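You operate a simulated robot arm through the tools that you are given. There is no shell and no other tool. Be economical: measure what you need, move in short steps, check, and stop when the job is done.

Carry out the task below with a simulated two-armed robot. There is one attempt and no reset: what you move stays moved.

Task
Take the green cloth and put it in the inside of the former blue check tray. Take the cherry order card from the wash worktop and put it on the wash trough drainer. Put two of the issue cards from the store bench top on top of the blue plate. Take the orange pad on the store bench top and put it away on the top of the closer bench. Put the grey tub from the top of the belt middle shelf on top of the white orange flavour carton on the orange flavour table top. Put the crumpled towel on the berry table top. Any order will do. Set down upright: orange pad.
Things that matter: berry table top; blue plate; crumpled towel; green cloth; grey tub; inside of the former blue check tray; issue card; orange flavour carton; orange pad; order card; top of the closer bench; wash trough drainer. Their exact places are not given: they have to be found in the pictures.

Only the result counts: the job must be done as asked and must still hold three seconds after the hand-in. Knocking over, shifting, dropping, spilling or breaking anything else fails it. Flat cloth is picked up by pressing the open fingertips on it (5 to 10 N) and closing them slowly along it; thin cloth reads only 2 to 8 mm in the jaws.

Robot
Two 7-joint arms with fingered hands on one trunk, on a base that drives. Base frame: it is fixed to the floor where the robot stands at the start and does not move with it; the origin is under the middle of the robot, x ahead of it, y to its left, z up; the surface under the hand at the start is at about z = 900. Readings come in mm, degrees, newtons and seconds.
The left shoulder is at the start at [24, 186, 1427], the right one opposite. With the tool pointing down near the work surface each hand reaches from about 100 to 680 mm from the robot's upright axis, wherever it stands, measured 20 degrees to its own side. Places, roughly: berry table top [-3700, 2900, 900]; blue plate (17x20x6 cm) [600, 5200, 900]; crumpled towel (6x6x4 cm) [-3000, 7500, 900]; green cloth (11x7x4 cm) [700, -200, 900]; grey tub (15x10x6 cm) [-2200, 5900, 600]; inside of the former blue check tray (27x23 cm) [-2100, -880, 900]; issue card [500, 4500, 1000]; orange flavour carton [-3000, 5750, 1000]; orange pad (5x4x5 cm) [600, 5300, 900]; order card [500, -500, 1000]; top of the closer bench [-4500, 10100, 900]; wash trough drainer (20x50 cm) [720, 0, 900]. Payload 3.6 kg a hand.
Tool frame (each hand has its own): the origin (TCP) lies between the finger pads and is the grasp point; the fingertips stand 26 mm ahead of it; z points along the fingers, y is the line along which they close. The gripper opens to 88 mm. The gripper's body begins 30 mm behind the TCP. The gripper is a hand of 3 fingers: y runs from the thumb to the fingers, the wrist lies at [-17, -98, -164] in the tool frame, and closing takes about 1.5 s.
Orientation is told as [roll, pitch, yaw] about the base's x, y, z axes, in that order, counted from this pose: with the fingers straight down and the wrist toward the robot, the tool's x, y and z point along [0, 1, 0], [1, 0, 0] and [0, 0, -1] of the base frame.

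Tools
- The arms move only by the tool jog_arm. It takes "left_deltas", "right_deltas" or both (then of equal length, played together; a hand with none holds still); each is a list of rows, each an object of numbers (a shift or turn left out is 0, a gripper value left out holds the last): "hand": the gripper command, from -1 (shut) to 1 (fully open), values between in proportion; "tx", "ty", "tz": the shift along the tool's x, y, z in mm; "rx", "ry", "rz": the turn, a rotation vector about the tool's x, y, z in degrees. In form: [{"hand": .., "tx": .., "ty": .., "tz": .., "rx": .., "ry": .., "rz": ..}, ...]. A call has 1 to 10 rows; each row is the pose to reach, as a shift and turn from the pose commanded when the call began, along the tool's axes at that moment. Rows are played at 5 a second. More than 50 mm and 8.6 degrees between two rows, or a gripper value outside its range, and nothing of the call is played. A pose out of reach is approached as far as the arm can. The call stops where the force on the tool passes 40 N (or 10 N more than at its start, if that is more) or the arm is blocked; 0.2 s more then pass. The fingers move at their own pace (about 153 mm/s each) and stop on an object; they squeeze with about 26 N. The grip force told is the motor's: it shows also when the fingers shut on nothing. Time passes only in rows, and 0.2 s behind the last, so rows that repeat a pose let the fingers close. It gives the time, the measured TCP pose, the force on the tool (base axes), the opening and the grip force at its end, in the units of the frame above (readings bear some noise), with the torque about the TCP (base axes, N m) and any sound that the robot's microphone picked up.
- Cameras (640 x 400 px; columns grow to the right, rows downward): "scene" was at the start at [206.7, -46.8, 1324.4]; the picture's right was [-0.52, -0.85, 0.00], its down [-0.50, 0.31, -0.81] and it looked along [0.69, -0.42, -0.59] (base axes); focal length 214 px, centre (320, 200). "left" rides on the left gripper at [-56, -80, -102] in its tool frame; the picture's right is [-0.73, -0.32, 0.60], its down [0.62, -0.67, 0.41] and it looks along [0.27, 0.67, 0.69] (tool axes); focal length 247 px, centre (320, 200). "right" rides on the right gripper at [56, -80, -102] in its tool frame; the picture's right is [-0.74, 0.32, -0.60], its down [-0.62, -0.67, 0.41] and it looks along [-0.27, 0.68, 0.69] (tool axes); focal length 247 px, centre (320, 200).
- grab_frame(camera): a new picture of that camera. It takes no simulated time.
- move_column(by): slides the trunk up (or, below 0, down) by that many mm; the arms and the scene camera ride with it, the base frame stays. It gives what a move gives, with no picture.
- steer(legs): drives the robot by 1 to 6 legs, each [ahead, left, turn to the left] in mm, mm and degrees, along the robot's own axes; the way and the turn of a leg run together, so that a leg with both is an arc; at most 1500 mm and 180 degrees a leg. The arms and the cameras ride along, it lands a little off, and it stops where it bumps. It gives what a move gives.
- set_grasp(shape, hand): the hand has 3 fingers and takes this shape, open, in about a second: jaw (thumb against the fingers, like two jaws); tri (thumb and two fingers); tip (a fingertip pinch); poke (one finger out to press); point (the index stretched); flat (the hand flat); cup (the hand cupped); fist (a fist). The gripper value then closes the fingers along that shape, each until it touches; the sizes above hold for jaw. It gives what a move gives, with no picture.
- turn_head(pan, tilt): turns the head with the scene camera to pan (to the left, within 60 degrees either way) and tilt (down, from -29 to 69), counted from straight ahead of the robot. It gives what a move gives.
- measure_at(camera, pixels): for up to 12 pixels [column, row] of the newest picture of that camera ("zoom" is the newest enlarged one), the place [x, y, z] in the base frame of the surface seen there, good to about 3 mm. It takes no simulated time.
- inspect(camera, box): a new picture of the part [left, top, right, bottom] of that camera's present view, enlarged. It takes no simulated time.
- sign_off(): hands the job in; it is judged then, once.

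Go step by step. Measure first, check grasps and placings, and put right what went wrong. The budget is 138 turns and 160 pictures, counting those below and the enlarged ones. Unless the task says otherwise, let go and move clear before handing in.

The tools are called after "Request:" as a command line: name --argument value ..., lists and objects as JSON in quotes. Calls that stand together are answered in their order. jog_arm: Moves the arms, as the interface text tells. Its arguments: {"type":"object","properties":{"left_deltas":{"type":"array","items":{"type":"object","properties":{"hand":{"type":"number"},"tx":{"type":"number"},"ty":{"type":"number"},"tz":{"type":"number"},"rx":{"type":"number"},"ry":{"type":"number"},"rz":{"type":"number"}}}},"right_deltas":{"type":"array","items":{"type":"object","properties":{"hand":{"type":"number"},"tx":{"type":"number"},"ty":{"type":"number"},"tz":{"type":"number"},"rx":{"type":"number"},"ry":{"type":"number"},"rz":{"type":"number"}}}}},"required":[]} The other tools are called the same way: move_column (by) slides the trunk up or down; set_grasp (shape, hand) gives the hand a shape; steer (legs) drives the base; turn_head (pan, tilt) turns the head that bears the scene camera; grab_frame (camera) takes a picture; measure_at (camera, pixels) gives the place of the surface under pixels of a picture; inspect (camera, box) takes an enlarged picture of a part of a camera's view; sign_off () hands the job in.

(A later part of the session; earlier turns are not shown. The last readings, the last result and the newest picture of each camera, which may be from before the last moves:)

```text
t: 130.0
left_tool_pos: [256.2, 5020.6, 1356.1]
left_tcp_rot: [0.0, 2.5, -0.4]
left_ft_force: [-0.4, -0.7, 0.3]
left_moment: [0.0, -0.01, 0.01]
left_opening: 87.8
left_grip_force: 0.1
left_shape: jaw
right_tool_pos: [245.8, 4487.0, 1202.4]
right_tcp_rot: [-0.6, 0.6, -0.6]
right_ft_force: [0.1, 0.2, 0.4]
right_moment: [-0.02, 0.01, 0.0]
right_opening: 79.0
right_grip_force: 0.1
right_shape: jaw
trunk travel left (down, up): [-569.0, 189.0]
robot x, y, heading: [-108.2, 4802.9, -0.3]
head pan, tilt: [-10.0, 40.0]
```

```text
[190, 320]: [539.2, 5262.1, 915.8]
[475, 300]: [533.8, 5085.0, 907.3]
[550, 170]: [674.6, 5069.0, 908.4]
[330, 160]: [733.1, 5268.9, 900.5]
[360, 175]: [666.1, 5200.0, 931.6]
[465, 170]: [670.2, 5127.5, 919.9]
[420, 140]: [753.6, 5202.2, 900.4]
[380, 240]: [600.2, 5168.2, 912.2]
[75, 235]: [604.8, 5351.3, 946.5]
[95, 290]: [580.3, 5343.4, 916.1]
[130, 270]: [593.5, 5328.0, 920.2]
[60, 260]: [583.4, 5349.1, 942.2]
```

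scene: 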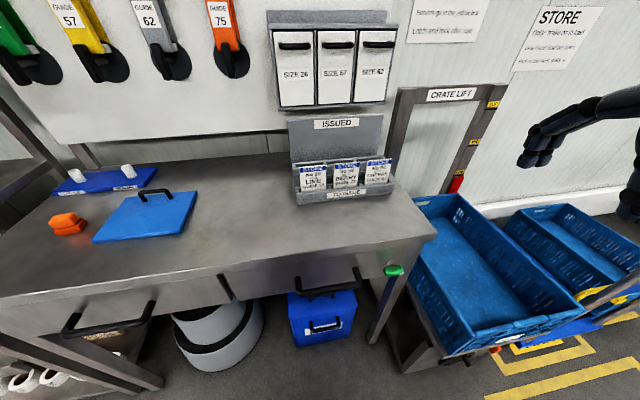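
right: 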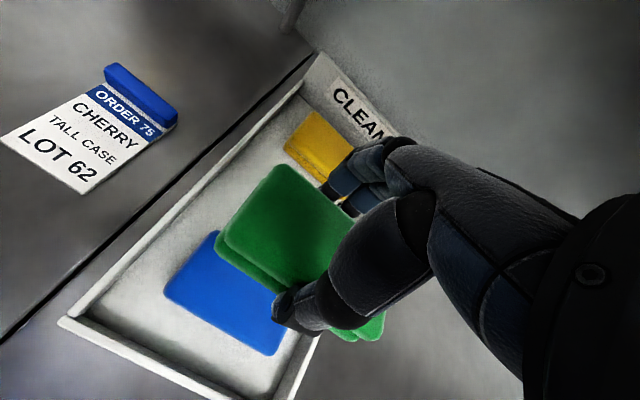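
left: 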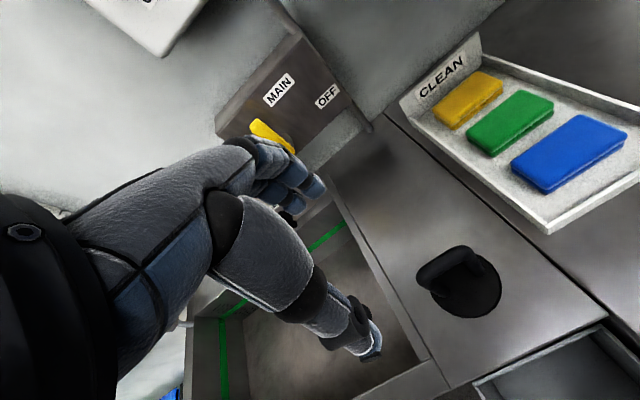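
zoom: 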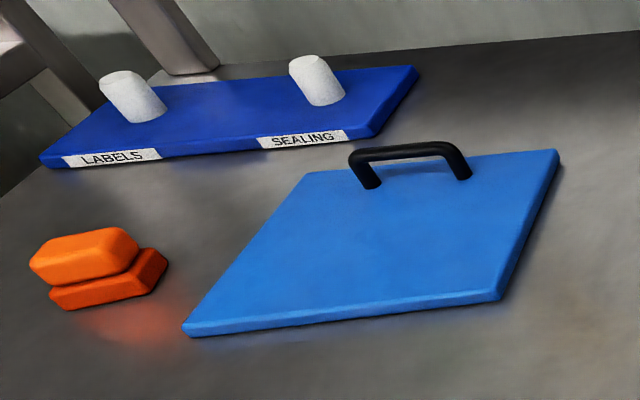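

The issue cards are thin upright plates (top z≈1008, x≈604, ~68 mm wide, lime centred y≈4710, cherry y≈4524); the plate's free front part spans x 537–655, y 5075–5265 at z 912. I drive in so the left hand can take them from above.

Request:
steer --legs '[[150, -183, 0]]'

Request:
turn_head --pan 5 --tilt 35

Request:
grab_frame --camera "scene"

Request:
grab_frame --camera "left"

```text
t: 131.8
left_tool_pos: [403.0, 4829.6, 1356.9]
left_tcp_rot: [0.0, 2.5, -0.4]
left_ft_force: [-0.7, 0.1, -0.2]
left_moment: [0.03, 0.01, 0.02]
left_opening: 87.8
left_grip_force: 0.1
left_shape: jaw
right_tool_pos: [390.3, 4297.1, 1201.6]
right_tcp_rot: [-0.6, 0.7, -0.7]
right_ft_force: [-0.8, 0.1, 0.5]
right_moment: [0.03, 0.01, 0.02]
right_opening: 78.9
right_grip_force: 0.0
right_shape: jaw
trunk travel left (down, up): [-569.0, 189.0]
robot x, y, heading: [40.4, 4612.4, -0.5]
head pan, tilt: [-10.0, 40.0]
```

```text
t: 132.6
left_tool_pos: [400.3, 4831.4, 1356.0]
left_tcp_rot: [0.1, 2.4, -0.4]
left_ft_force: [0.4, -0.7, -0.1]
left_moment: [0.01, -0.02, 0.01]
left_opening: 87.7
left_grip_force: 0.0
left_shape: jaw
right_tool_pos: [390.5, 4297.7, 1203.2]
right_tcp_rot: [-0.6, 0.8, -0.7]
right_ft_force: [0.3, 0.2, 0.1]
right_moment: [0.03, -0.01, 0.04]
right_opening: 79.2
right_grip_force: 0.1
right_shape: jaw
trunk travel left (down, up): [-569.0, 189.0]
robot x, y, heading: [38.9, 4612.5, -0.6]
head pan, tilt: [5.0, 35.0]
```

```text
103 pictures are left
```

scene: 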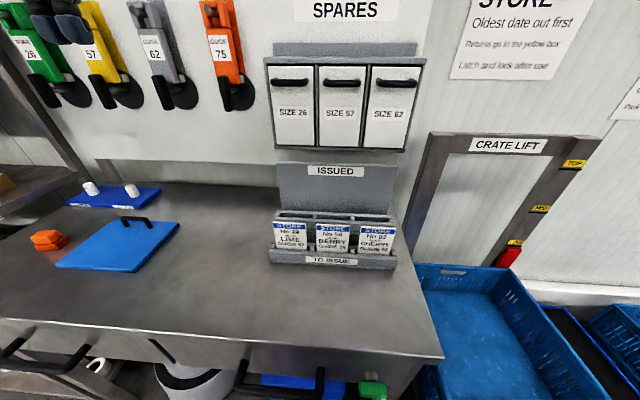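

```text
102 pictures are left
```

left: 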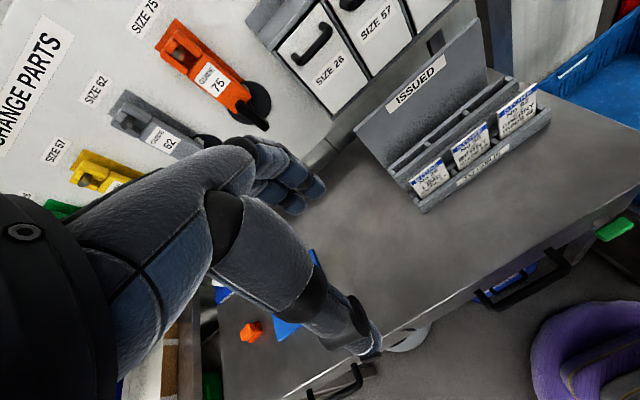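

I measure the card tops and the overhanging boxes before moving the hand in.

Request:
measure_at --camera "scene" --pixels '[[290, 226], [290, 222], [275, 228], [305, 228], [333, 226], [377, 227], [290, 245], [335, 140], [300, 135], [330, 175], [290, 216]]'

Request:
jog_arm --left_deltas '[{"tz": 45, "hand": -0.2, "rx": -1}, {"tz": 90, "rx": -2.4}, {"tz": 135, "rx": -2.4}, {"tz": 180, "rx": -2.4}, {"tz": 180, "ty": 40, "tx": -25, "rx": -2.4}, {"tz": 180, "ty": 80, "tx": -50, "rx": -2.4}, {"tz": 180, "ty": 120, "tx": -75, "rx": -2.4}, {"tz": 180, "ty": 160, "tx": -100, "rx": -2.4}, {"tz": 180, "ty": 185, "tx": -118, "rx": -2.4}]'

Request:
grab_frame --camera "scene"

Request:
grab_frame --camera "left"

```text
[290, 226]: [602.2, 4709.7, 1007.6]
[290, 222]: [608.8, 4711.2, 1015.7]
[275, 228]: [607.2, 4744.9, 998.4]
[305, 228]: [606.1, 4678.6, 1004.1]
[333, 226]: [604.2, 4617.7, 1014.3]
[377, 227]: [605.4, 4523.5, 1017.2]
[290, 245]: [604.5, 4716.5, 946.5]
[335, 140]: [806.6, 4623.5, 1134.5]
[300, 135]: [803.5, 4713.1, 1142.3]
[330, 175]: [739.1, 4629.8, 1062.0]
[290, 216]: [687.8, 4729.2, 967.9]
```

```text
t: 134.6
left_tool_pos: [581.3, 4708.8, 1172.1]
left_tcp_rot: [0.1, 0.0, -0.5]
left_ft_force: [0.7, -0.1, 0.0]
left_moment: [0.01, -0.01, 0.0]
left_opening: 35.8
left_grip_force: 0.0
left_shape: jaw
left hand out of reach, approached as far as the arm can: row 2, 3
right_tool_pos: [390.3, 4297.0, 1201.1]
right_tcp_rot: [-0.7, 0.7, -0.8]
right_ft_force: [0.6, 0.2, -0.3]
right_moment: [0.01, 0.02, -0.02]
right_opening: 79.1
right_grip_force: 0.1
right_shape: jaw
trunk travel left (down, up): [-569.0, 189.0]
robot x, y, heading: [41.1, 4612.8, -0.6]
head pan, tilt: [5.0, 35.0]
```

```text
101 pictures are left
```

scene: 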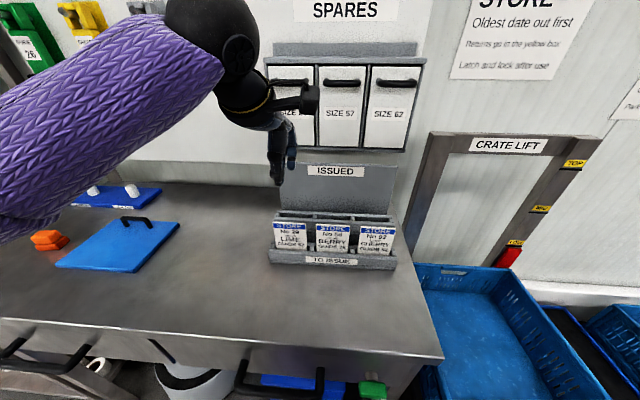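

```text
100 pictures are left
```

left: 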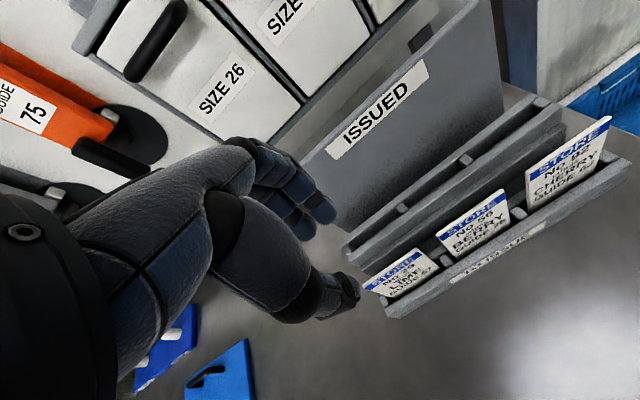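

The hand is over the lime card. I move to x=607 and descend most of the way.

Request:
jog_arm --left_deltas '[{"ty": 26, "tx": 2}, {"ty": 26, "tx": 2, "tz": 40}, {"ty": 26, "tx": 2, "tz": 80}, {"ty": 26, "tx": 2, "tz": 115}]'

Request:
inspect --camera "scene" --box '[230, 110, 410, 270]'

Request:
grab_frame --camera "left"

```text
t: 135.6
left_tool_pos: [605.8, 4711.6, 1053.1]
left_tcp_rot: [0.0, 0.0, -0.5]
left_ft_force: [0.4, 0.4, 0.2]
left_moment: [0.02, 0.0, 0.01]
left_opening: 35.7
left_grip_force: 0.0
left_shape: jaw
right_tool_pos: [390.9, 4298.5, 1203.5]
right_tcp_rot: [-0.7, 0.6, -0.8]
right_ft_force: [0.2, -0.6, 0.5]
right_moment: [-0.04, 0.0, -0.01]
right_opening: 79.1
right_grip_force: 0.1
right_shape: jaw
trunk travel left (down, up): [-569.0, 189.0]
robot x, y, heading: [36.1, 4612.6, -0.2]
head pan, tilt: [5.0, 35.0]
```

```text
2.50 times, centred on (320, 190) of scene
```

zoom: 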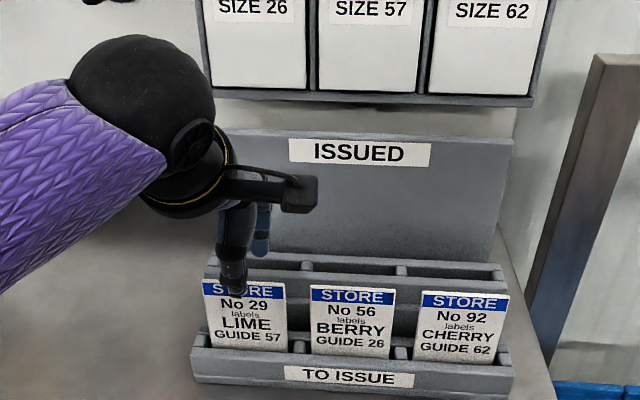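

```text
98 pictures are left
```

left: 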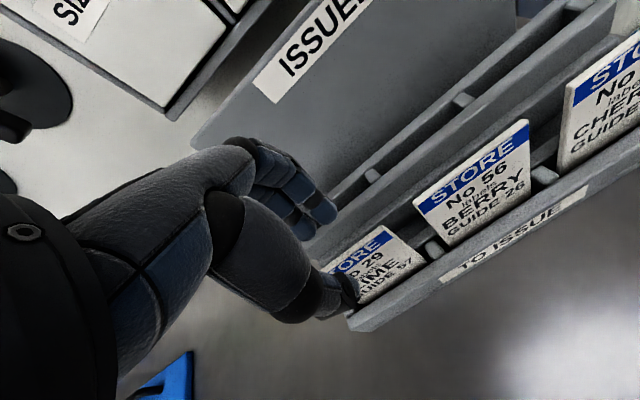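

The card lies between thumb and fingers. I go down to z≈1019 and close.

Request:
jog_arm --left_deltas '[{"tz": 17, "ty": 1}, {"tz": 34, "ty": 1}, {"tz": 34, "ty": 1, "hand": -0.6}, {"tz": 34, "ty": 1, "hand": -1}, {"tz": 34, "ty": 1, "hand": -1}, {"tz": 34, "ty": 1, "hand": -1}, {"tz": 34, "ty": 1, "hand": -1}]'

Request:
inspect --camera "scene" --box '[230, 110, 410, 270]'

```text
t: 137.2
left_tool_pos: [606.2, 4712.4, 1020.1]
left_tcp_rot: [0.0, 0.1, -0.5]
left_ft_force: [-0.9, -0.8, -0.1]
left_moment: [-0.01, 0.01, 0.0]
left_opening: 0.0
left_grip_force: 26.4
left_shape: jaw
right_tool_pos: [390.5, 4299.4, 1203.1]
right_tcp_rot: [-0.6, 0.6, -0.8]
right_ft_force: [0.4, -0.5, -0.3]
right_moment: [0.0, 0.03, 0.02]
right_opening: 79.1
right_grip_force: 0.1
right_shape: jaw
trunk travel left (down, up): [-569.0, 189.0]
robot x, y, heading: [42.6, 4613.5, -0.3]
head pan, tilt: [5.0, 35.0]
```

```text
2.50 times, centred on (320, 190) of scene
```

zoom: 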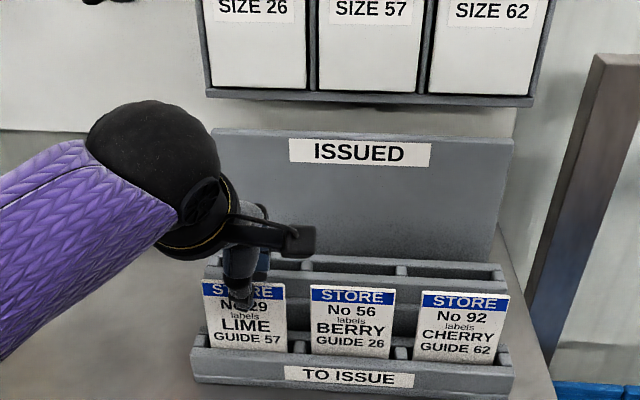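

The opening reads 0.0, so the card is either very thin or missed. I lift 30 mm and look.

Request:
jog_arm --left_deltas '[{"tz": -15}, {"tz": -30}]'

Request:
inspect --camera "left" --box '[230, 120, 430, 350]'

Request:
inspect --camera "scene" --box '[250, 150, 370, 260]'

```text
t: 137.8
left_tool_pos: [606.3, 4713.3, 1049.4]
left_tcp_rot: [0.1, 0.0, -0.4]
left_ft_force: [0.5, 0.8, 0.8]
left_moment: [0.0, -0.01, 0.01]
left_opening: 0.1
left_grip_force: 26.4
left_shape: jaw
right_tool_pos: [389.6, 4297.3, 1202.9]
right_tcp_rot: [-0.7, 0.7, -0.8]
right_ft_force: [-0.4, -0.5, 0.3]
right_moment: [0.0, -0.02, -0.01]
right_opening: 78.9
right_grip_force: 0.0
right_shape: jaw
trunk travel left (down, up): [-569.0, 189.0]
robot x, y, heading: [39.1, 4614.9, -0.4]
head pan, tilt: [5.0, 35.0]
```

```text
1.74 times, centred on (330, 235) of left
```

zoom: 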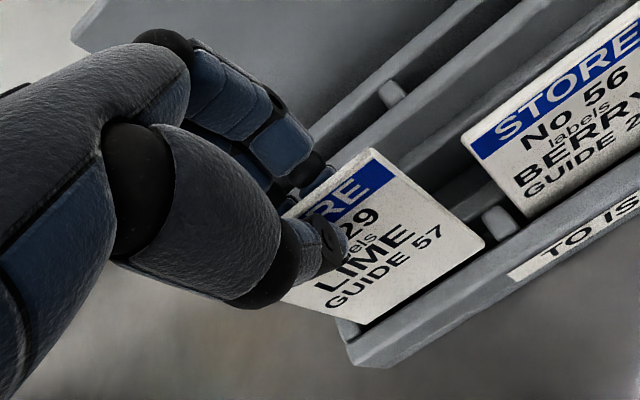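

```text
3.64 times, centred on (310, 205) of scene
```

zoom: 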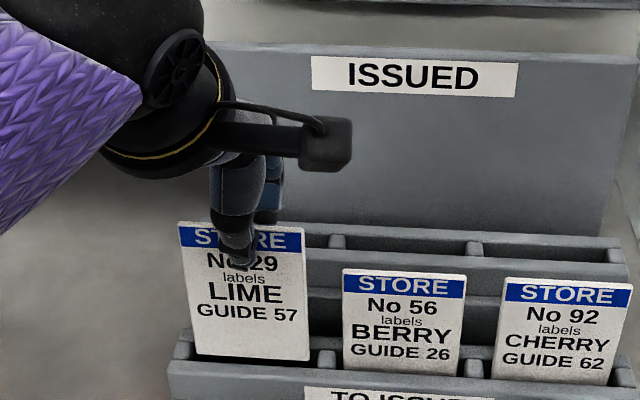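

The lime card rises with the hand. I lift it clear, draw back, and strafe 500 mm left to the plate.

Request:
jog_arm --left_deltas '[{"tz": -40}, {"tz": -80}, {"tz": -120}, {"tz": -120, "ty": -40}, {"tz": -120, "ty": -80}]'

Request:
steer --legs '[[0, 500, 0.4]]'

Request:
turn_head --pan 0 --tilt 45

Request:
grab_frame --camera "scene"

Request:
grab_frame --camera "left"

```text
t: 138.9
left_tool_pos: [524.7, 4713.0, 1170.7]
left_tcp_rot: [0.0, 0.1, -0.4]
left_ft_force: [0.4, -0.8, -0.1]
left_moment: [0.01, 0.0, 0.01]
left_opening: 0.0
left_grip_force: 26.1
left_shape: jaw
right_tool_pos: [390.6, 4297.9, 1202.4]
right_tcp_rot: [-0.5, 0.7, -0.7]
right_ft_force: [-0.2, 0.7, 0.1]
right_moment: [0.0, -0.01, -0.02]
right_opening: 79.1
right_grip_force: 0.0
right_shape: jaw
trunk travel left (down, up): [-569.0, 189.0]
robot x, y, heading: [41.1, 4612.0, -0.4]
head pan, tilt: [5.0, 35.0]
```

```text
t: 141.9
left_tool_pos: [528.6, 5221.8, 1169.5]
left_tcp_rot: [0.0, 0.1, -0.2]
left_ft_force: [-0.5, 0.3, -0.6]
left_moment: [-0.02, 0.02, 0.02]
left_opening: 0.2
left_grip_force: 26.1
left_shape: jaw
right_tool_pos: [394.6, 4806.2, 1203.0]
right_tcp_rot: [-0.6, 0.7, -0.4]
right_ft_force: [0.1, 0.0, -0.5]
right_moment: [-0.03, -0.01, 0.01]
right_opening: 79.3
right_grip_force: 0.1
right_shape: jaw
trunk travel left (down, up): [-569.0, 189.0]
robot x, y, heading: [42.0, 5119.1, -0.0]
head pan, tilt: [5.0, 35.0]
```

```text
t: 142.6
left_tool_pos: [527.8, 5220.8, 1168.1]
left_tcp_rot: [0.0, 0.1, -0.2]
left_ft_force: [0.1, 0.0, -0.7]
left_moment: [0.02, -0.01, 0.04]
left_opening: 0.2
left_grip_force: 26.5
left_shape: jaw
right_tool_pos: [394.9, 4804.5, 1202.3]
right_tcp_rot: [-0.6, 0.7, -0.4]
right_ft_force: [0.2, 0.3, -0.3]
right_moment: [0.01, 0.01, -0.01]
right_opening: 79.0
right_grip_force: 0.1
right_shape: jaw
trunk travel left (down, up): [-569.0, 189.0]
robot x, y, heading: [38.6, 5120.6, -0.5]
head pan, tilt: [0.0, 45.0]
```

```text
94 pictures are left
```

scene: 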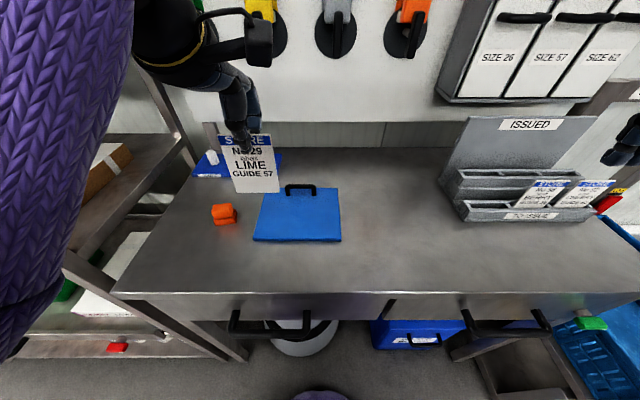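

```text
93 pictures are left
```

left: 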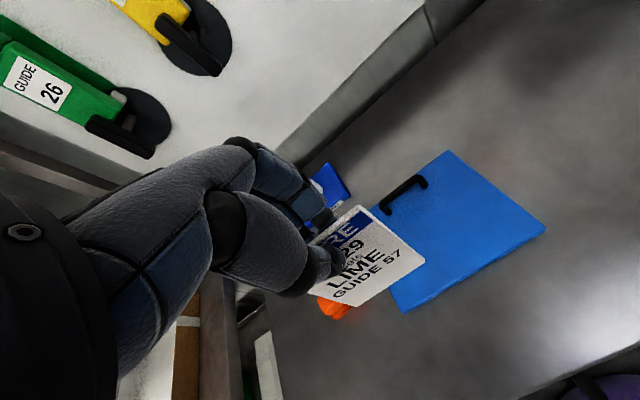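

I measure the plate corners again and the card's bottom edge in the hand.

Request:
measure_at --camera "scene" --pixels '[[258, 190], [258, 150], [236, 188], [276, 188], [258, 236], [336, 236], [262, 196], [335, 192], [287, 187], [313, 188], [300, 186], [298, 215]]'

Request:
inspect --camera "scene" --box '[190, 120, 360, 250]'

```text
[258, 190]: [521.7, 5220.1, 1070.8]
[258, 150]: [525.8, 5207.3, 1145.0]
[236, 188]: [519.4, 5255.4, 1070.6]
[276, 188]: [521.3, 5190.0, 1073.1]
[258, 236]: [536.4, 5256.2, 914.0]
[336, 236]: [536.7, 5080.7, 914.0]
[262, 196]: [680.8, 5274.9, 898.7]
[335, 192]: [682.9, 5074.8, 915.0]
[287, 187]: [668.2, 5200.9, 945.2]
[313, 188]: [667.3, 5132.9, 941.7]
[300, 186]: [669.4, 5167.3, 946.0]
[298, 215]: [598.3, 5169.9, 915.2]
```

```text
3.08 times, centred on (275, 185) of scene
```

zoom: 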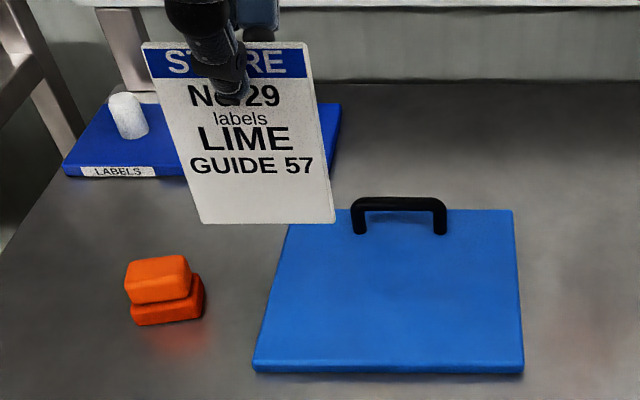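

The plate top is z≈914, x 536–690, y 5078–5265 with the handle at x≈668. I tilt the hand forward 60° in place so the card leans flat-ish.

Request:
jog_arm --left_deltas '[{"rx": -7.5}, {"rx": -15}, {"rx": -22.5}, {"rx": -30}, {"rx": -37.5}, {"rx": -45}, {"rx": -52.5}, {"rx": -60}]'

Request:
grab_frame --camera "scene"

```text
t: 144.5
left_tool_pos: [531.1, 5268.7, 1151.3]
left_tcp_rot: [23.8, -58.6, -21.5]
left_ft_force: [-1.2, 0.3, 0.1]
left_moment: [-0.03, 0.0, -0.02]
left_opening: 0.0
left_grip_force: 26.1
left_shape: jaw
right_tool_pos: [394.2, 4806.0, 1203.3]
right_tcp_rot: [-0.5, 0.6, -0.4]
right_ft_force: [0.0, 0.1, -0.5]
right_moment: [-0.01, 0.0, -0.01]
right_opening: 79.0
right_grip_force: 0.1
right_shape: jaw
trunk travel left (down, up): [-569.0, 189.0]
robot x, y, heading: [43.1, 5121.6, 0.1]
head pan, tilt: [0.0, 45.0]
stopped in row 8 (left hand): the arm was blocked; the commanded pose is now the measured one
```

```text
91 pictures are left
```

scene: 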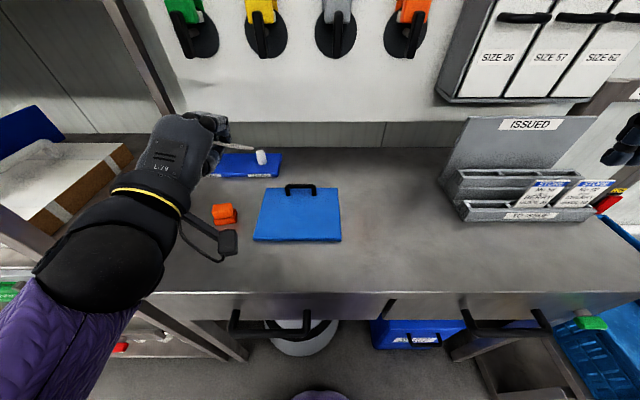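

The hand reached about 61° tilt but rolled ~12° off as the arm got cramped. I back the robot 100 mm to make room, level the roll and move forward at the same height.

Request:
steer --legs '[[-110, 0, 0]]'

Request:
jog_arm --left_deltas '[{"tx": -11, "ty": 7, "tz": 26, "ry": -1.5, "rz": -2.6}, {"tx": -22, "ty": 14, "tz": 52, "ry": -3, "rz": -5.2}, {"tx": -33, "ty": 21, "tz": 78, "ry": -4.5, "rz": -8}, {"tx": -45, "ty": 28, "tz": 104, "ry": -5.8, "rz": -10.5}, {"tx": -45, "ty": 28, "tz": 104, "ry": -5.8, "rz": -10.5}]'

Request:
grab_frame --camera "scene"

```text
t: 145.7
left_tool_pos: [417.7, 5269.6, 1151.1]
left_tcp_rot: [23.6, -58.7, -21.4]
left_ft_force: [-0.4, 0.5, 0.0]
left_moment: [0.01, 0.0, -0.01]
left_opening: 0.0
left_grip_force: 25.7
left_shape: jaw
right_tool_pos: [281.7, 4806.1, 1203.2]
right_tcp_rot: [-0.5, 0.7, -0.3]
right_ft_force: [-0.5, -0.3, 0.6]
right_moment: [0.01, -0.01, 0.01]
right_opening: 79.1
right_grip_force: 0.0
right_shape: jaw
trunk travel left (down, up): [-569.0, 189.0]
robot x, y, heading: [-67.3, 5119.8, 0.1]
head pan, tilt: [0.0, 45.0]
```

```text
t: 146.3
left_tool_pos: [457.4, 5309.8, 1111.2]
left_tcp_rot: [33.2, -55.1, -29.6]
left_ft_force: [-0.1, 0.8, -0.2]
left_moment: [0.0, 0.01, 0.0]
left_opening: 0.0
left_grip_force: 26.4
left_shape: jaw
right_tool_pos: [282.6, 4807.4, 1203.0]
right_tcp_rot: [-0.6, 0.7, -0.3]
right_ft_force: [0.1, -0.3, -0.3]
right_moment: [0.02, 0.01, 0.01]
right_opening: 78.8
right_grip_force: 0.0
right_shape: jaw
trunk travel left (down, up): [-569.0, 189.0]
robot x, y, heading: [-73.3, 5118.2, -0.1]
head pan, tilt: [0.0, 45.0]
stopped in row 2 (left hand): the arm was blocked; the commanded pose is now the measured one
```

```text
90 pictures are left
```

scene: 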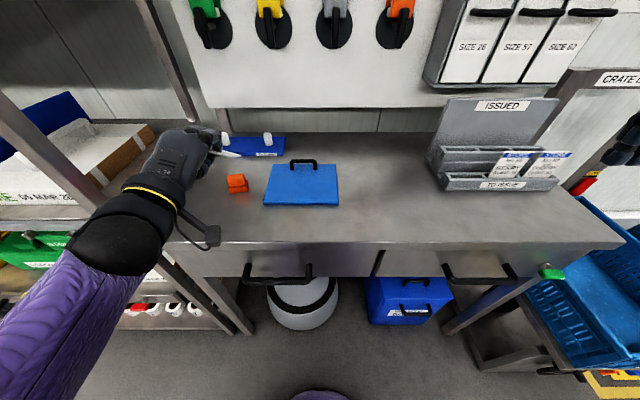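

The arm cannot hold 60° without rolling. I settle for about 40° tilt with zero roll, back over the plate's y.

Request:
jog_arm --left_deltas '[{"tx": -17, "ty": 6, "rx": 4, "ry": -2.2, "rz": -3}, {"tx": -34, "ty": 12, "rx": 8, "ry": -4.4, "rz": -6}, {"tx": -51, "ty": 19, "rx": 12, "ry": -6.6, "rz": -9}, {"tx": -68, "ty": 25, "rx": 16, "ry": -8.8, "rz": -12}, {"tx": -83, "ty": 31, "rx": 19.7, "ry": -10.8, "rz": -14.9}, {"tx": -83, "ty": 31, "rx": 19.7, "ry": -10.8, "rz": -14.9}]'

Request:
grab_frame --camera "scene"

```text
t: 147.9
left_tool_pos: [469.3, 5262.2, 1093.9]
left_tcp_rot: [7.9, -39.4, -4.8]
left_ft_force: [-0.9, 0.7, -0.3]
left_moment: [-0.03, 0.01, 0.0]
left_opening: 0.0
left_grip_force: 26.0
left_shape: jaw
right_tool_pos: [283.9, 4805.5, 1202.9]
right_tcp_rot: [-0.6, 0.8, -0.3]
right_ft_force: [-0.1, -0.1, 0.1]
right_moment: [-0.01, -0.01, 0.02]
right_opening: 79.2
right_grip_force: 0.0
right_shape: jaw
trunk travel left (down, up): [-569.0, 189.0]
robot x, y, heading: [-71.2, 5116.2, -0.2]
head pan, tilt: [0.0, 45.0]
stopped in row 6 (left hand): the arm was blocked; the commanded pose is now the measured one
```

```text
89 pictures are left
```

scene: 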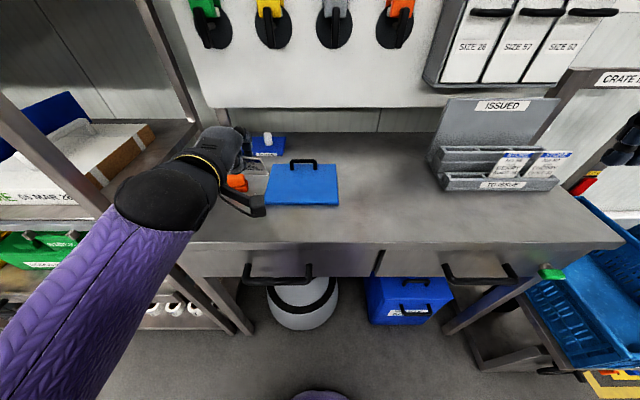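

The pose drifts when the arm is bent close, so I back off another 90 mm and go forward-down, which stretches the arm.

Request:
steer --legs '[[-90, 0, 0]]'

Request:
jog_arm --left_deltas '[{"tx": -8, "ty": 14, "tz": 28, "ry": -1, "rz": -1}, {"tx": -16, "ty": 28, "tz": 56, "ry": -2, "rz": -2}, {"tx": -24, "ty": 42, "tz": 84, "ry": -3.5, "rz": -3}, {"tx": -32, "ty": 56, "tz": 110, "ry": -4.6, "rz": -3.9}, {"tx": -40, "ty": 62, "tz": 115, "ry": -4.6, "rz": -3.9}]'

Request:
grab_frame --camera "scene"

```text
t: 149.0
left_tool_pos: [379.0, 5259.9, 1094.3]
left_tcp_rot: [7.8, -39.4, -4.6]
left_ft_force: [-0.8, -0.4, 0.0]
left_moment: [0.01, 0.0, 0.02]
left_opening: 0.0
left_grip_force: 25.4
left_shape: jaw
right_tool_pos: [192.4, 4807.3, 1203.6]
right_tcp_rot: [-0.5, 0.7, -0.4]
right_ft_force: [0.4, -0.6, -0.8]
right_moment: [0.02, -0.05, 0.01]
right_opening: 79.1
right_grip_force: 0.0
right_shape: jaw
trunk travel left (down, up): [-569.0, 189.0]
robot x, y, heading: [-158.7, 5117.7, -0.1]
head pan, tilt: [0.0, 45.0]
```

```text
t: 150.4
left_tool_pos: [504.2, 5306.4, 1032.3]
left_tcp_rot: [7.2, -39.9, -1.3]
left_ft_force: [0.0, 0.0, -0.1]
left_moment: [-0.01, 0.0, -0.04]
left_opening: 0.0
left_grip_force: 25.7
left_shape: jaw
left hand out of reach, approached as far as the arm can: row 5
right_tool_pos: [193.7, 4806.9, 1202.7]
right_tcp_rot: [-0.6, 0.6, -0.4]
right_ft_force: [0.3, -0.7, 0.2]
right_moment: [0.02, 0.02, 0.03]
right_opening: 79.1
right_grip_force: 0.1
right_shape: jaw
trunk travel left (down, up): [-569.0, 189.0]
robot x, y, heading: [-156.3, 5119.3, -0.0]
head pan, tilt: [0.0, 45.0]
stopped in row 5 (left hand): the arm was blocked; the commanded pose is now the measured one
```

```text
88 pictures are left
```

scene: 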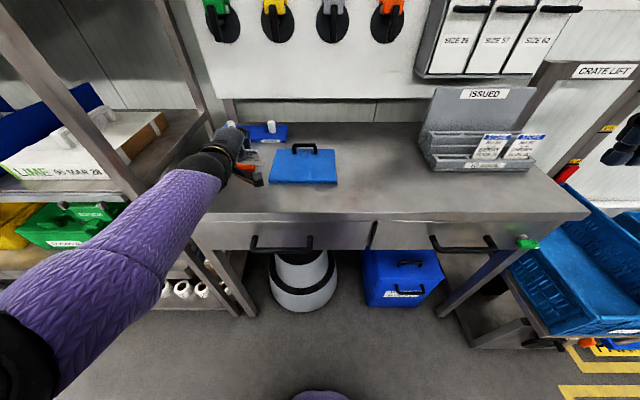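

The arm is fine when the hand is ~190 mm to its left, so I raise it a bit and instead drive the robot 85 mm right and 75 mm ahead to bring the card over the plate.

Request:
jog_arm --left_deltas '[{"ty": 16, "tz": -19}, {"ty": 32, "tz": -38}]'

Request:
steer --legs '[[0, -85, 0], [75, 0, 0]]'

Request:
grab_frame --camera "scene"

```text
t: 151.0
left_tool_pos: [510.0, 5303.4, 1090.1]
left_tcp_rot: [7.4, -40.6, -1.2]
left_ft_force: [-0.5, -0.1, 0.4]
left_moment: [-0.02, 0.01, 0.02]
left_opening: 0.2
left_grip_force: 25.6
left_shape: jaw
right_tool_pos: [194.4, 4806.4, 1202.3]
right_tcp_rot: [-0.6, 0.8, -0.4]
right_ft_force: [0.2, 0.4, -0.2]
right_moment: [0.03, 0.02, 0.01]
right_opening: 79.0
right_grip_force: 0.1
right_shape: jaw
trunk travel left (down, up): [-569.0, 189.0]
robot x, y, heading: [-159.5, 5120.3, -0.2]
head pan, tilt: [0.0, 45.0]
```

```text
t: 152.7
left_tool_pos: [584.9, 5219.1, 1083.9]
left_tcp_rot: [7.8, -40.0, -1.7]
left_ft_force: [-0.1, -0.6, -0.4]
left_moment: [0.0, 0.0, -0.01]
left_opening: 0.1
left_grip_force: 25.6
left_shape: jaw
right_tool_pos: [269.3, 4721.7, 1203.4]
right_tcp_rot: [-0.6, 0.8, -0.4]
right_ft_force: [0.4, -0.6, 0.8]
right_moment: [-0.03, 0.03, 0.0]
right_opening: 79.0
right_grip_force: 0.0
right_shape: jaw
trunk travel left (down, up): [-569.0, 189.0]
robot x, y, heading: [-84.0, 5041.1, -0.2]
head pan, tilt: [0.0, 45.0]
```

```text
87 pictures are left
```

scene: 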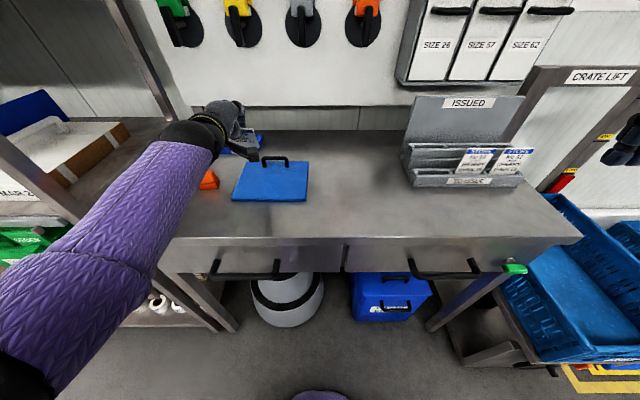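

The card is tilted 40° above the plate. I lower by the trunk, which keeps the arm posture, 75 mm first.

Request:
move_column --by -75

Request:
grab_frame --camera "left"

Request:
inspect --camera "scene" --box '[160, 60, 360, 200]'

```text
t: 153.8
left_tool_pos: [585.5, 5230.5, 1013.2]
left_tcp_rot: [8.8, -40.5, -1.7]
left_ft_force: [-0.7, -0.5, 0.5]
left_moment: [-0.03, 0.01, 0.0]
left_opening: 0.0
left_grip_force: 25.8
left_shape: jaw
right_tool_pos: [266.9, 4722.0, 1129.1]
right_tcp_rot: [-0.6, 0.7, -0.5]
right_ft_force: [-0.3, 0.2, 0.7]
right_moment: [-0.02, -0.01, 0.01]
right_opening: 79.0
right_grip_force: 0.1
right_shape: jaw
trunk travel left (down, up): [-494.0, 264.0]
robot x, y, heading: [-81.6, 5033.1, -0.1]
head pan, tilt: [0.0, 45.0]
```

```text
86 pictures are left
```

left: 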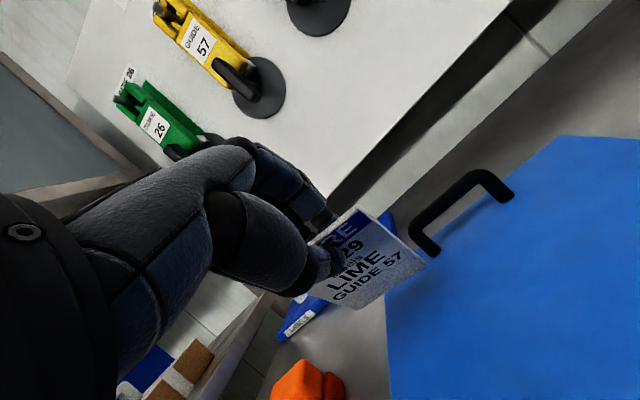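

```text
2.86 times, centred on (260, 130) of scene
```

zoom: 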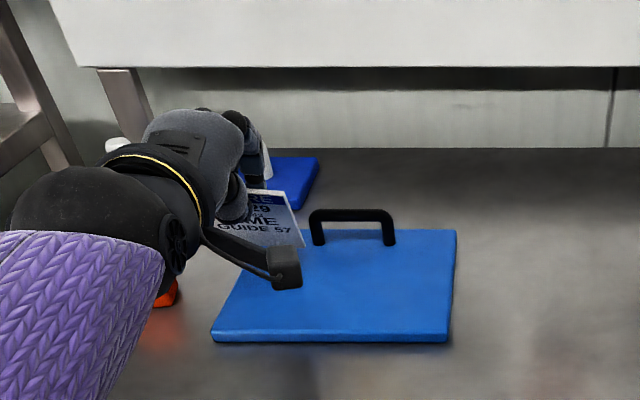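

I measure the card's lower corners relative to the plate.

Request:
measure_at --camera "left" --pixels '[[422, 260], [355, 303], [360, 215], [385, 255], [345, 300], [430, 245], [392, 310]]'

```text
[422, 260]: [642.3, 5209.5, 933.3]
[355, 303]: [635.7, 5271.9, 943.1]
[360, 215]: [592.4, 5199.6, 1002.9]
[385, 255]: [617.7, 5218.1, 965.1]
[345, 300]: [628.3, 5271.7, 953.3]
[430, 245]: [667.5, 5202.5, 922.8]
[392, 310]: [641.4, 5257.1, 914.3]
```

Lower corners are at z 933/943, centred y≈5240; I shift the robot 24 mm right and lower ~20 mm to touch the plate.

Request:
steer --legs '[[0, -24, 0]]'

Request:
move_column --by -20

Request:
grab_frame --camera "left"

Request:
measure_at --camera "left" --pixels '[[422, 260], [355, 303], [385, 255], [430, 245], [392, 310]]'

Request:
inspect --camera "scene" --box '[160, 60, 360, 200]'

```text
t: 154.7
left_tool_pos: [585.1, 5205.0, 1012.4]
left_tcp_rot: [9.0, -40.5, -1.9]
left_ft_force: [0.1, -1.0, -0.5]
left_moment: [0.04, 0.01, 0.01]
left_opening: 0.1
left_grip_force: 25.9
left_shape: jaw
right_tool_pos: [268.0, 4697.5, 1127.7]
right_tcp_rot: [-0.5, 0.8, -0.5]
right_ft_force: [0.3, -0.1, 0.4]
right_moment: [0.02, 0.0, -0.01]
right_opening: 79.1
right_grip_force: 0.0
right_shape: jaw
trunk travel left (down, up): [-494.0, 264.0]
robot x, y, heading: [-87.5, 5008.7, -0.4]
head pan, tilt: [0.0, 45.0]
```

```text
t: 155.3
left_tool_pos: [585.7, 5210.3, 992.4]
left_tcp_rot: [9.5, -40.6, -2.0]
left_ft_force: [0.2, -0.1, 0.3]
left_moment: [-0.04, -0.09, -0.02]
left_opening: 0.0
left_grip_force: 26.1
left_shape: jaw
right_tool_pos: [267.6, 4698.2, 1108.0]
right_tcp_rot: [-0.6, 0.7, -0.4]
right_ft_force: [-0.1, -0.1, -0.1]
right_moment: [0.02, 0.03, 0.01]
right_opening: 78.9
right_grip_force: 0.0
right_shape: jaw
trunk travel left (down, up): [-474.0, 284.0]
robot x, y, heading: [-81.5, 5010.8, -0.2]
head pan, tilt: [0.0, 45.0]
```

```text
84 pictures are left
```

left: 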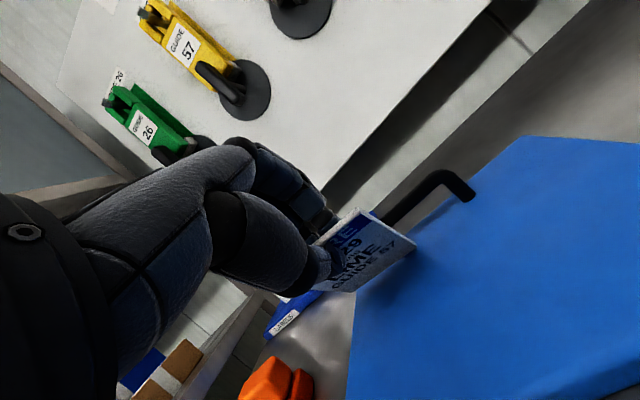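

```text
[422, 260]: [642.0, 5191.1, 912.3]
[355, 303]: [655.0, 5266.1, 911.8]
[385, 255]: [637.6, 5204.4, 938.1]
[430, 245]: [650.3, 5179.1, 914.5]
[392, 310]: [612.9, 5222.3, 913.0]
```

```text
2.86 times, centred on (260, 130) of scene
```

zoom: 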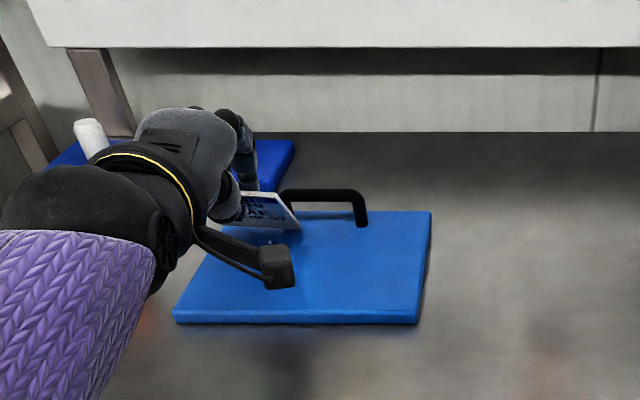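

The card's lower edge touches the plate. I open the fingers slightly so the card reclines onto the thumb.

Request:
jog_arm --left_deltas '[{"hand": -0.8}, {"hand": -0.6}, {"hand": -0.5}, {"hand": -0.5}]'

Request:
inspect --camera "left" --box '[220, 130, 520, 380]'

Request:
inspect --camera "scene" --box '[160, 60, 360, 200]'

```text
t: 156.3
left_tool_pos: [584.9, 5210.0, 992.2]
left_tcp_rot: [9.5, -40.5, -2.0]
left_ft_force: [0.0, 0.4, -0.2]
left_moment: [0.02, 0.01, -0.02]
left_opening: 21.4
left_grip_force: 0.1
left_shape: jaw
right_tool_pos: [266.8, 4697.7, 1107.9]
right_tcp_rot: [-0.6, 0.7, -0.4]
right_ft_force: [-0.7, 0.0, 0.2]
right_moment: [0.01, 0.01, -0.01]
right_opening: 79.3
right_grip_force: 0.1
right_shape: jaw
trunk travel left (down, up): [-474.0, 284.0]
robot x, y, heading: [-85.2, 5013.1, -0.2]
head pan, tilt: [0.0, 45.0]
```

```text
1.60 times, centred on (370, 255) of left
```

zoom: 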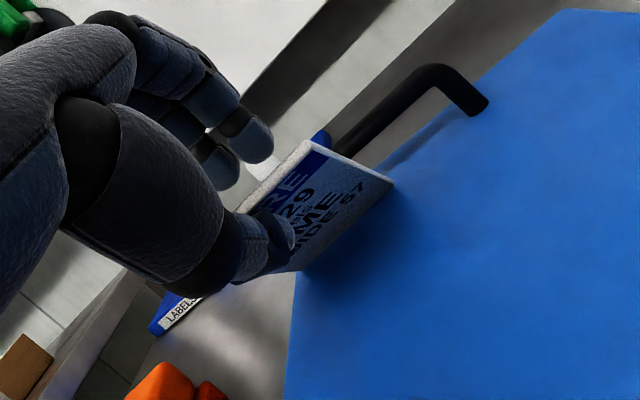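

```text
2.86 times, centred on (260, 130) of scene
```

zoom: 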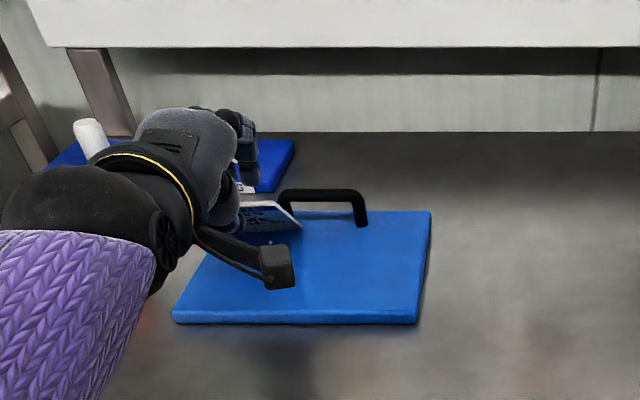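

The card leans on the thumb with its lower edge on the plate. I withdraw by driving the robot straight back slowly.

Request:
steer --legs '[[-45, 0, 0]]'

Request:
inspect --camera "left" --box '[220, 130, 520, 380]'

Request:
inspect --camera "scene" --box '[160, 60, 360, 200]'

```text
t: 157.2
left_tool_pos: [538.6, 5210.9, 993.9]
left_tcp_rot: [9.5, -40.7, -2.0]
left_ft_force: [-1.3, -0.1, 0.8]
left_moment: [0.02, 0.0, -0.03]
left_opening: 21.6
left_grip_force: 0.1
left_shape: jaw
right_tool_pos: [221.1, 4697.6, 1109.7]
right_tcp_rot: [-0.6, 0.6, -0.3]
right_ft_force: [-0.5, 0.5, 0.6]
right_moment: [-0.01, -0.02, -0.02]
right_opening: 79.4
right_grip_force: 0.0
right_shape: jaw
trunk travel left (down, up): [-474.0, 284.0]
robot x, y, heading: [-123.5, 5008.9, -0.2]
head pan, tilt: [0.0, 45.0]
```

```text
1.60 times, centred on (370, 255) of left
```

zoom: 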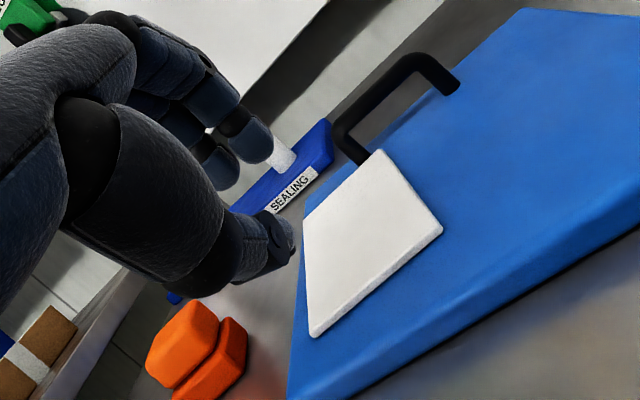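

```text
2.86 times, centred on (260, 130) of scene
```

zoom: 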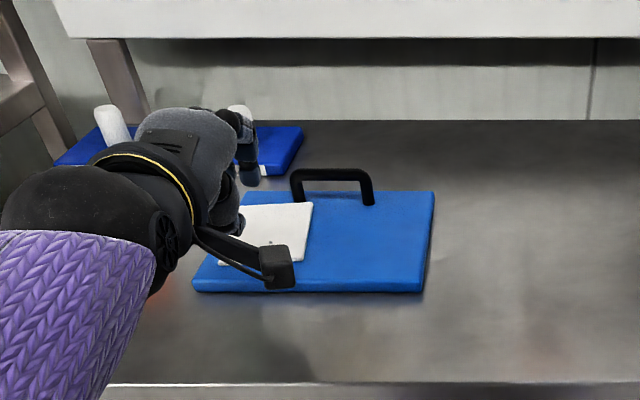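

The lime card lies flat on the plate's left half. I raise the trunk and turn the hand back upright.

Request:
move_column --by 95

Request:
jog_arm --left_deltas '[{"rx": 7, "ry": -1, "hand": -0.2}, {"rx": 14, "ry": -2}, {"rx": 21, "ry": -3}, {"rx": 28, "ry": -4}, {"rx": 35, "ry": -5}, {"rx": 40, "ry": -6}, {"rx": 40, "ry": -6}]'

Request:
grab_frame --camera "scene"

```text
t: 158.5
left_tool_pos: [541.5, 5210.7, 1087.1]
left_tcp_rot: [9.5, -40.5, -2.0]
left_ft_force: [0.6, 0.6, 0.9]
left_moment: [-0.03, 0.01, 0.01]
left_opening: 21.3
left_grip_force: 0.0
left_shape: jaw
right_tool_pos: [223.0, 4697.3, 1202.3]
right_tcp_rot: [-0.5, 0.8, -0.5]
right_ft_force: [-0.8, -0.1, 0.2]
right_moment: [-0.03, 0.03, 0.0]
right_opening: 79.0
right_grip_force: 0.0
right_shape: jaw
trunk travel left (down, up): [-569.0, 189.0]
robot x, y, heading: [-131.2, 5012.7, -0.1]
head pan, tilt: [0.0, 45.0]
```

```text
t: 160.1
left_tool_pos: [540.0, 5210.0, 1088.6]
left_tcp_rot: [1.7, -0.7, 2.1]
left_ft_force: [0.3, -0.4, 0.4]
left_moment: [-0.01, 0.03, 0.02]
left_opening: 34.6
left_grip_force: 0.1
left_shape: jaw
right_tool_pos: [222.4, 4696.6, 1202.7]
right_tcp_rot: [-0.6, 0.6, -0.5]
right_ft_force: [0.6, 0.3, -0.1]
right_moment: [0.0, 0.01, 0.0]
right_opening: 79.1
right_grip_force: 0.0
right_shape: jaw
trunk travel left (down, up): [-569.0, 189.0]
robot x, y, heading: [-129.1, 5011.7, -0.1]
head pan, tilt: [0.0, 45.0]
```

```text
78 pictures are left
```

scene: 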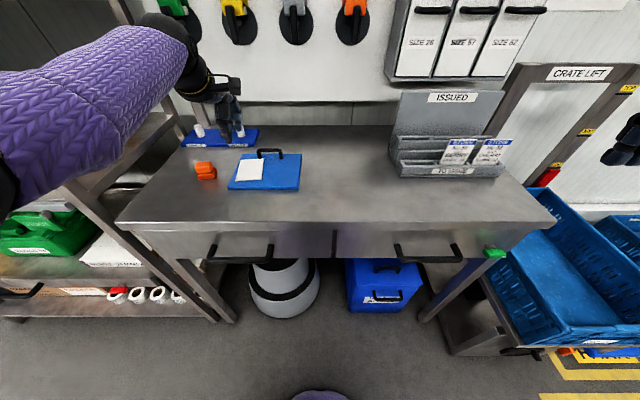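

The hand is upright again. I drive right so it stands over the next (berry) card at y≈4618, keeping its comfortable offset.

Request:
steer --legs '[[0, -590, 0.1], [35, 0, 0]]'

Request:
turn_head --pan 15 --tilt 35

Request:
grab_frame --camera "scene"

```text
t: 163.9
left_tool_pos: [574.6, 4621.4, 1086.8]
left_tcp_rot: [1.8, -0.7, 2.1]
left_ft_force: [-0.5, -0.1, -0.1]
left_moment: [0.04, -0.01, -0.01]
left_opening: 34.5
left_grip_force: 0.0
left_shape: jaw
right_tool_pos: [258.1, 4107.3, 1202.7]
right_tcp_rot: [-0.6, 0.8, -0.4]
right_ft_force: [-0.3, -0.6, -0.2]
right_moment: [-0.01, -0.01, 0.04]
right_opening: 78.9
right_grip_force: 0.0
right_shape: jaw
trunk travel left (down, up): [-569.0, 189.0]
robot x, y, heading: [-94.4, 4421.5, -0.3]
head pan, tilt: [0.0, 45.0]
```

```text
t: 164.7
left_tool_pos: [572.0, 4621.2, 1089.0]
left_tcp_rot: [1.7, -0.8, 2.1]
left_ft_force: [0.1, -0.5, 0.4]
left_moment: [0.0, 0.03, -0.02]
left_opening: 34.7
left_grip_force: 0.0
left_shape: jaw
right_tool_pos: [255.0, 4107.3, 1202.4]
right_tcp_rot: [-0.6, 0.7, -0.4]
right_ft_force: [0.1, 0.9, 0.2]
right_moment: [0.03, 0.0, 0.01]
right_opening: 79.4
right_grip_force: 0.0
right_shape: jaw
trunk travel left (down, up): [-569.0, 189.0]
robot x, y, heading: [-96.9, 4423.6, -0.0]
head pan, tilt: [15.0, 35.0]
```

```text
77 pictures are left
```

scene: 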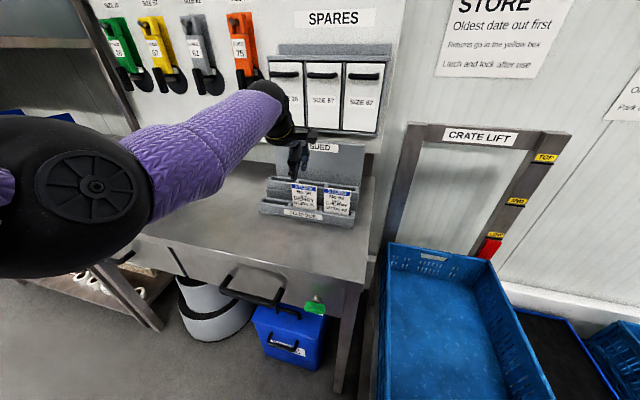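

The hand is aligned with the berry card; I drive 34 mm ahead to be over it, then descend.

Request:
steer --legs '[[34, 0, 0]]'

Request:
inspect --camera "left" --box '[220, 120, 560, 360]'

Request:
measure_at --camera "scene" --pixels '[[302, 186], [339, 189]]'

```text
t: 165.6
left_tool_pos: [607.9, 4621.6, 1087.6]
left_tcp_rot: [1.8, -0.7, 2.2]
left_ft_force: [0.4, 0.9, 0.3]
left_moment: [0.0, 0.04, 0.0]
left_opening: 34.8
left_grip_force: 0.0
left_shape: jaw
right_tool_pos: [290.2, 4106.7, 1201.7]
right_tcp_rot: [-0.5, 0.8, -0.4]
right_ft_force: [0.3, 0.1, 0.0]
right_moment: [-0.01, 0.0, -0.03]
right_opening: 79.0
right_grip_force: 0.1
right_shape: jaw
trunk travel left (down, up): [-569.0, 189.0]
robot x, y, heading: [-60.1, 4421.0, -0.1]
head pan, tilt: [15.0, 35.0]
```

```text
1.67 times, centred on (390, 240) of left
```

zoom: 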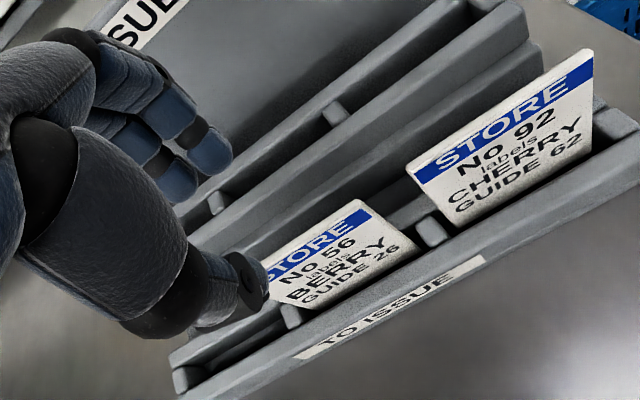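

```text
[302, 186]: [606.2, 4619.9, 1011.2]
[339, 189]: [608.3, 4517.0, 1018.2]
```

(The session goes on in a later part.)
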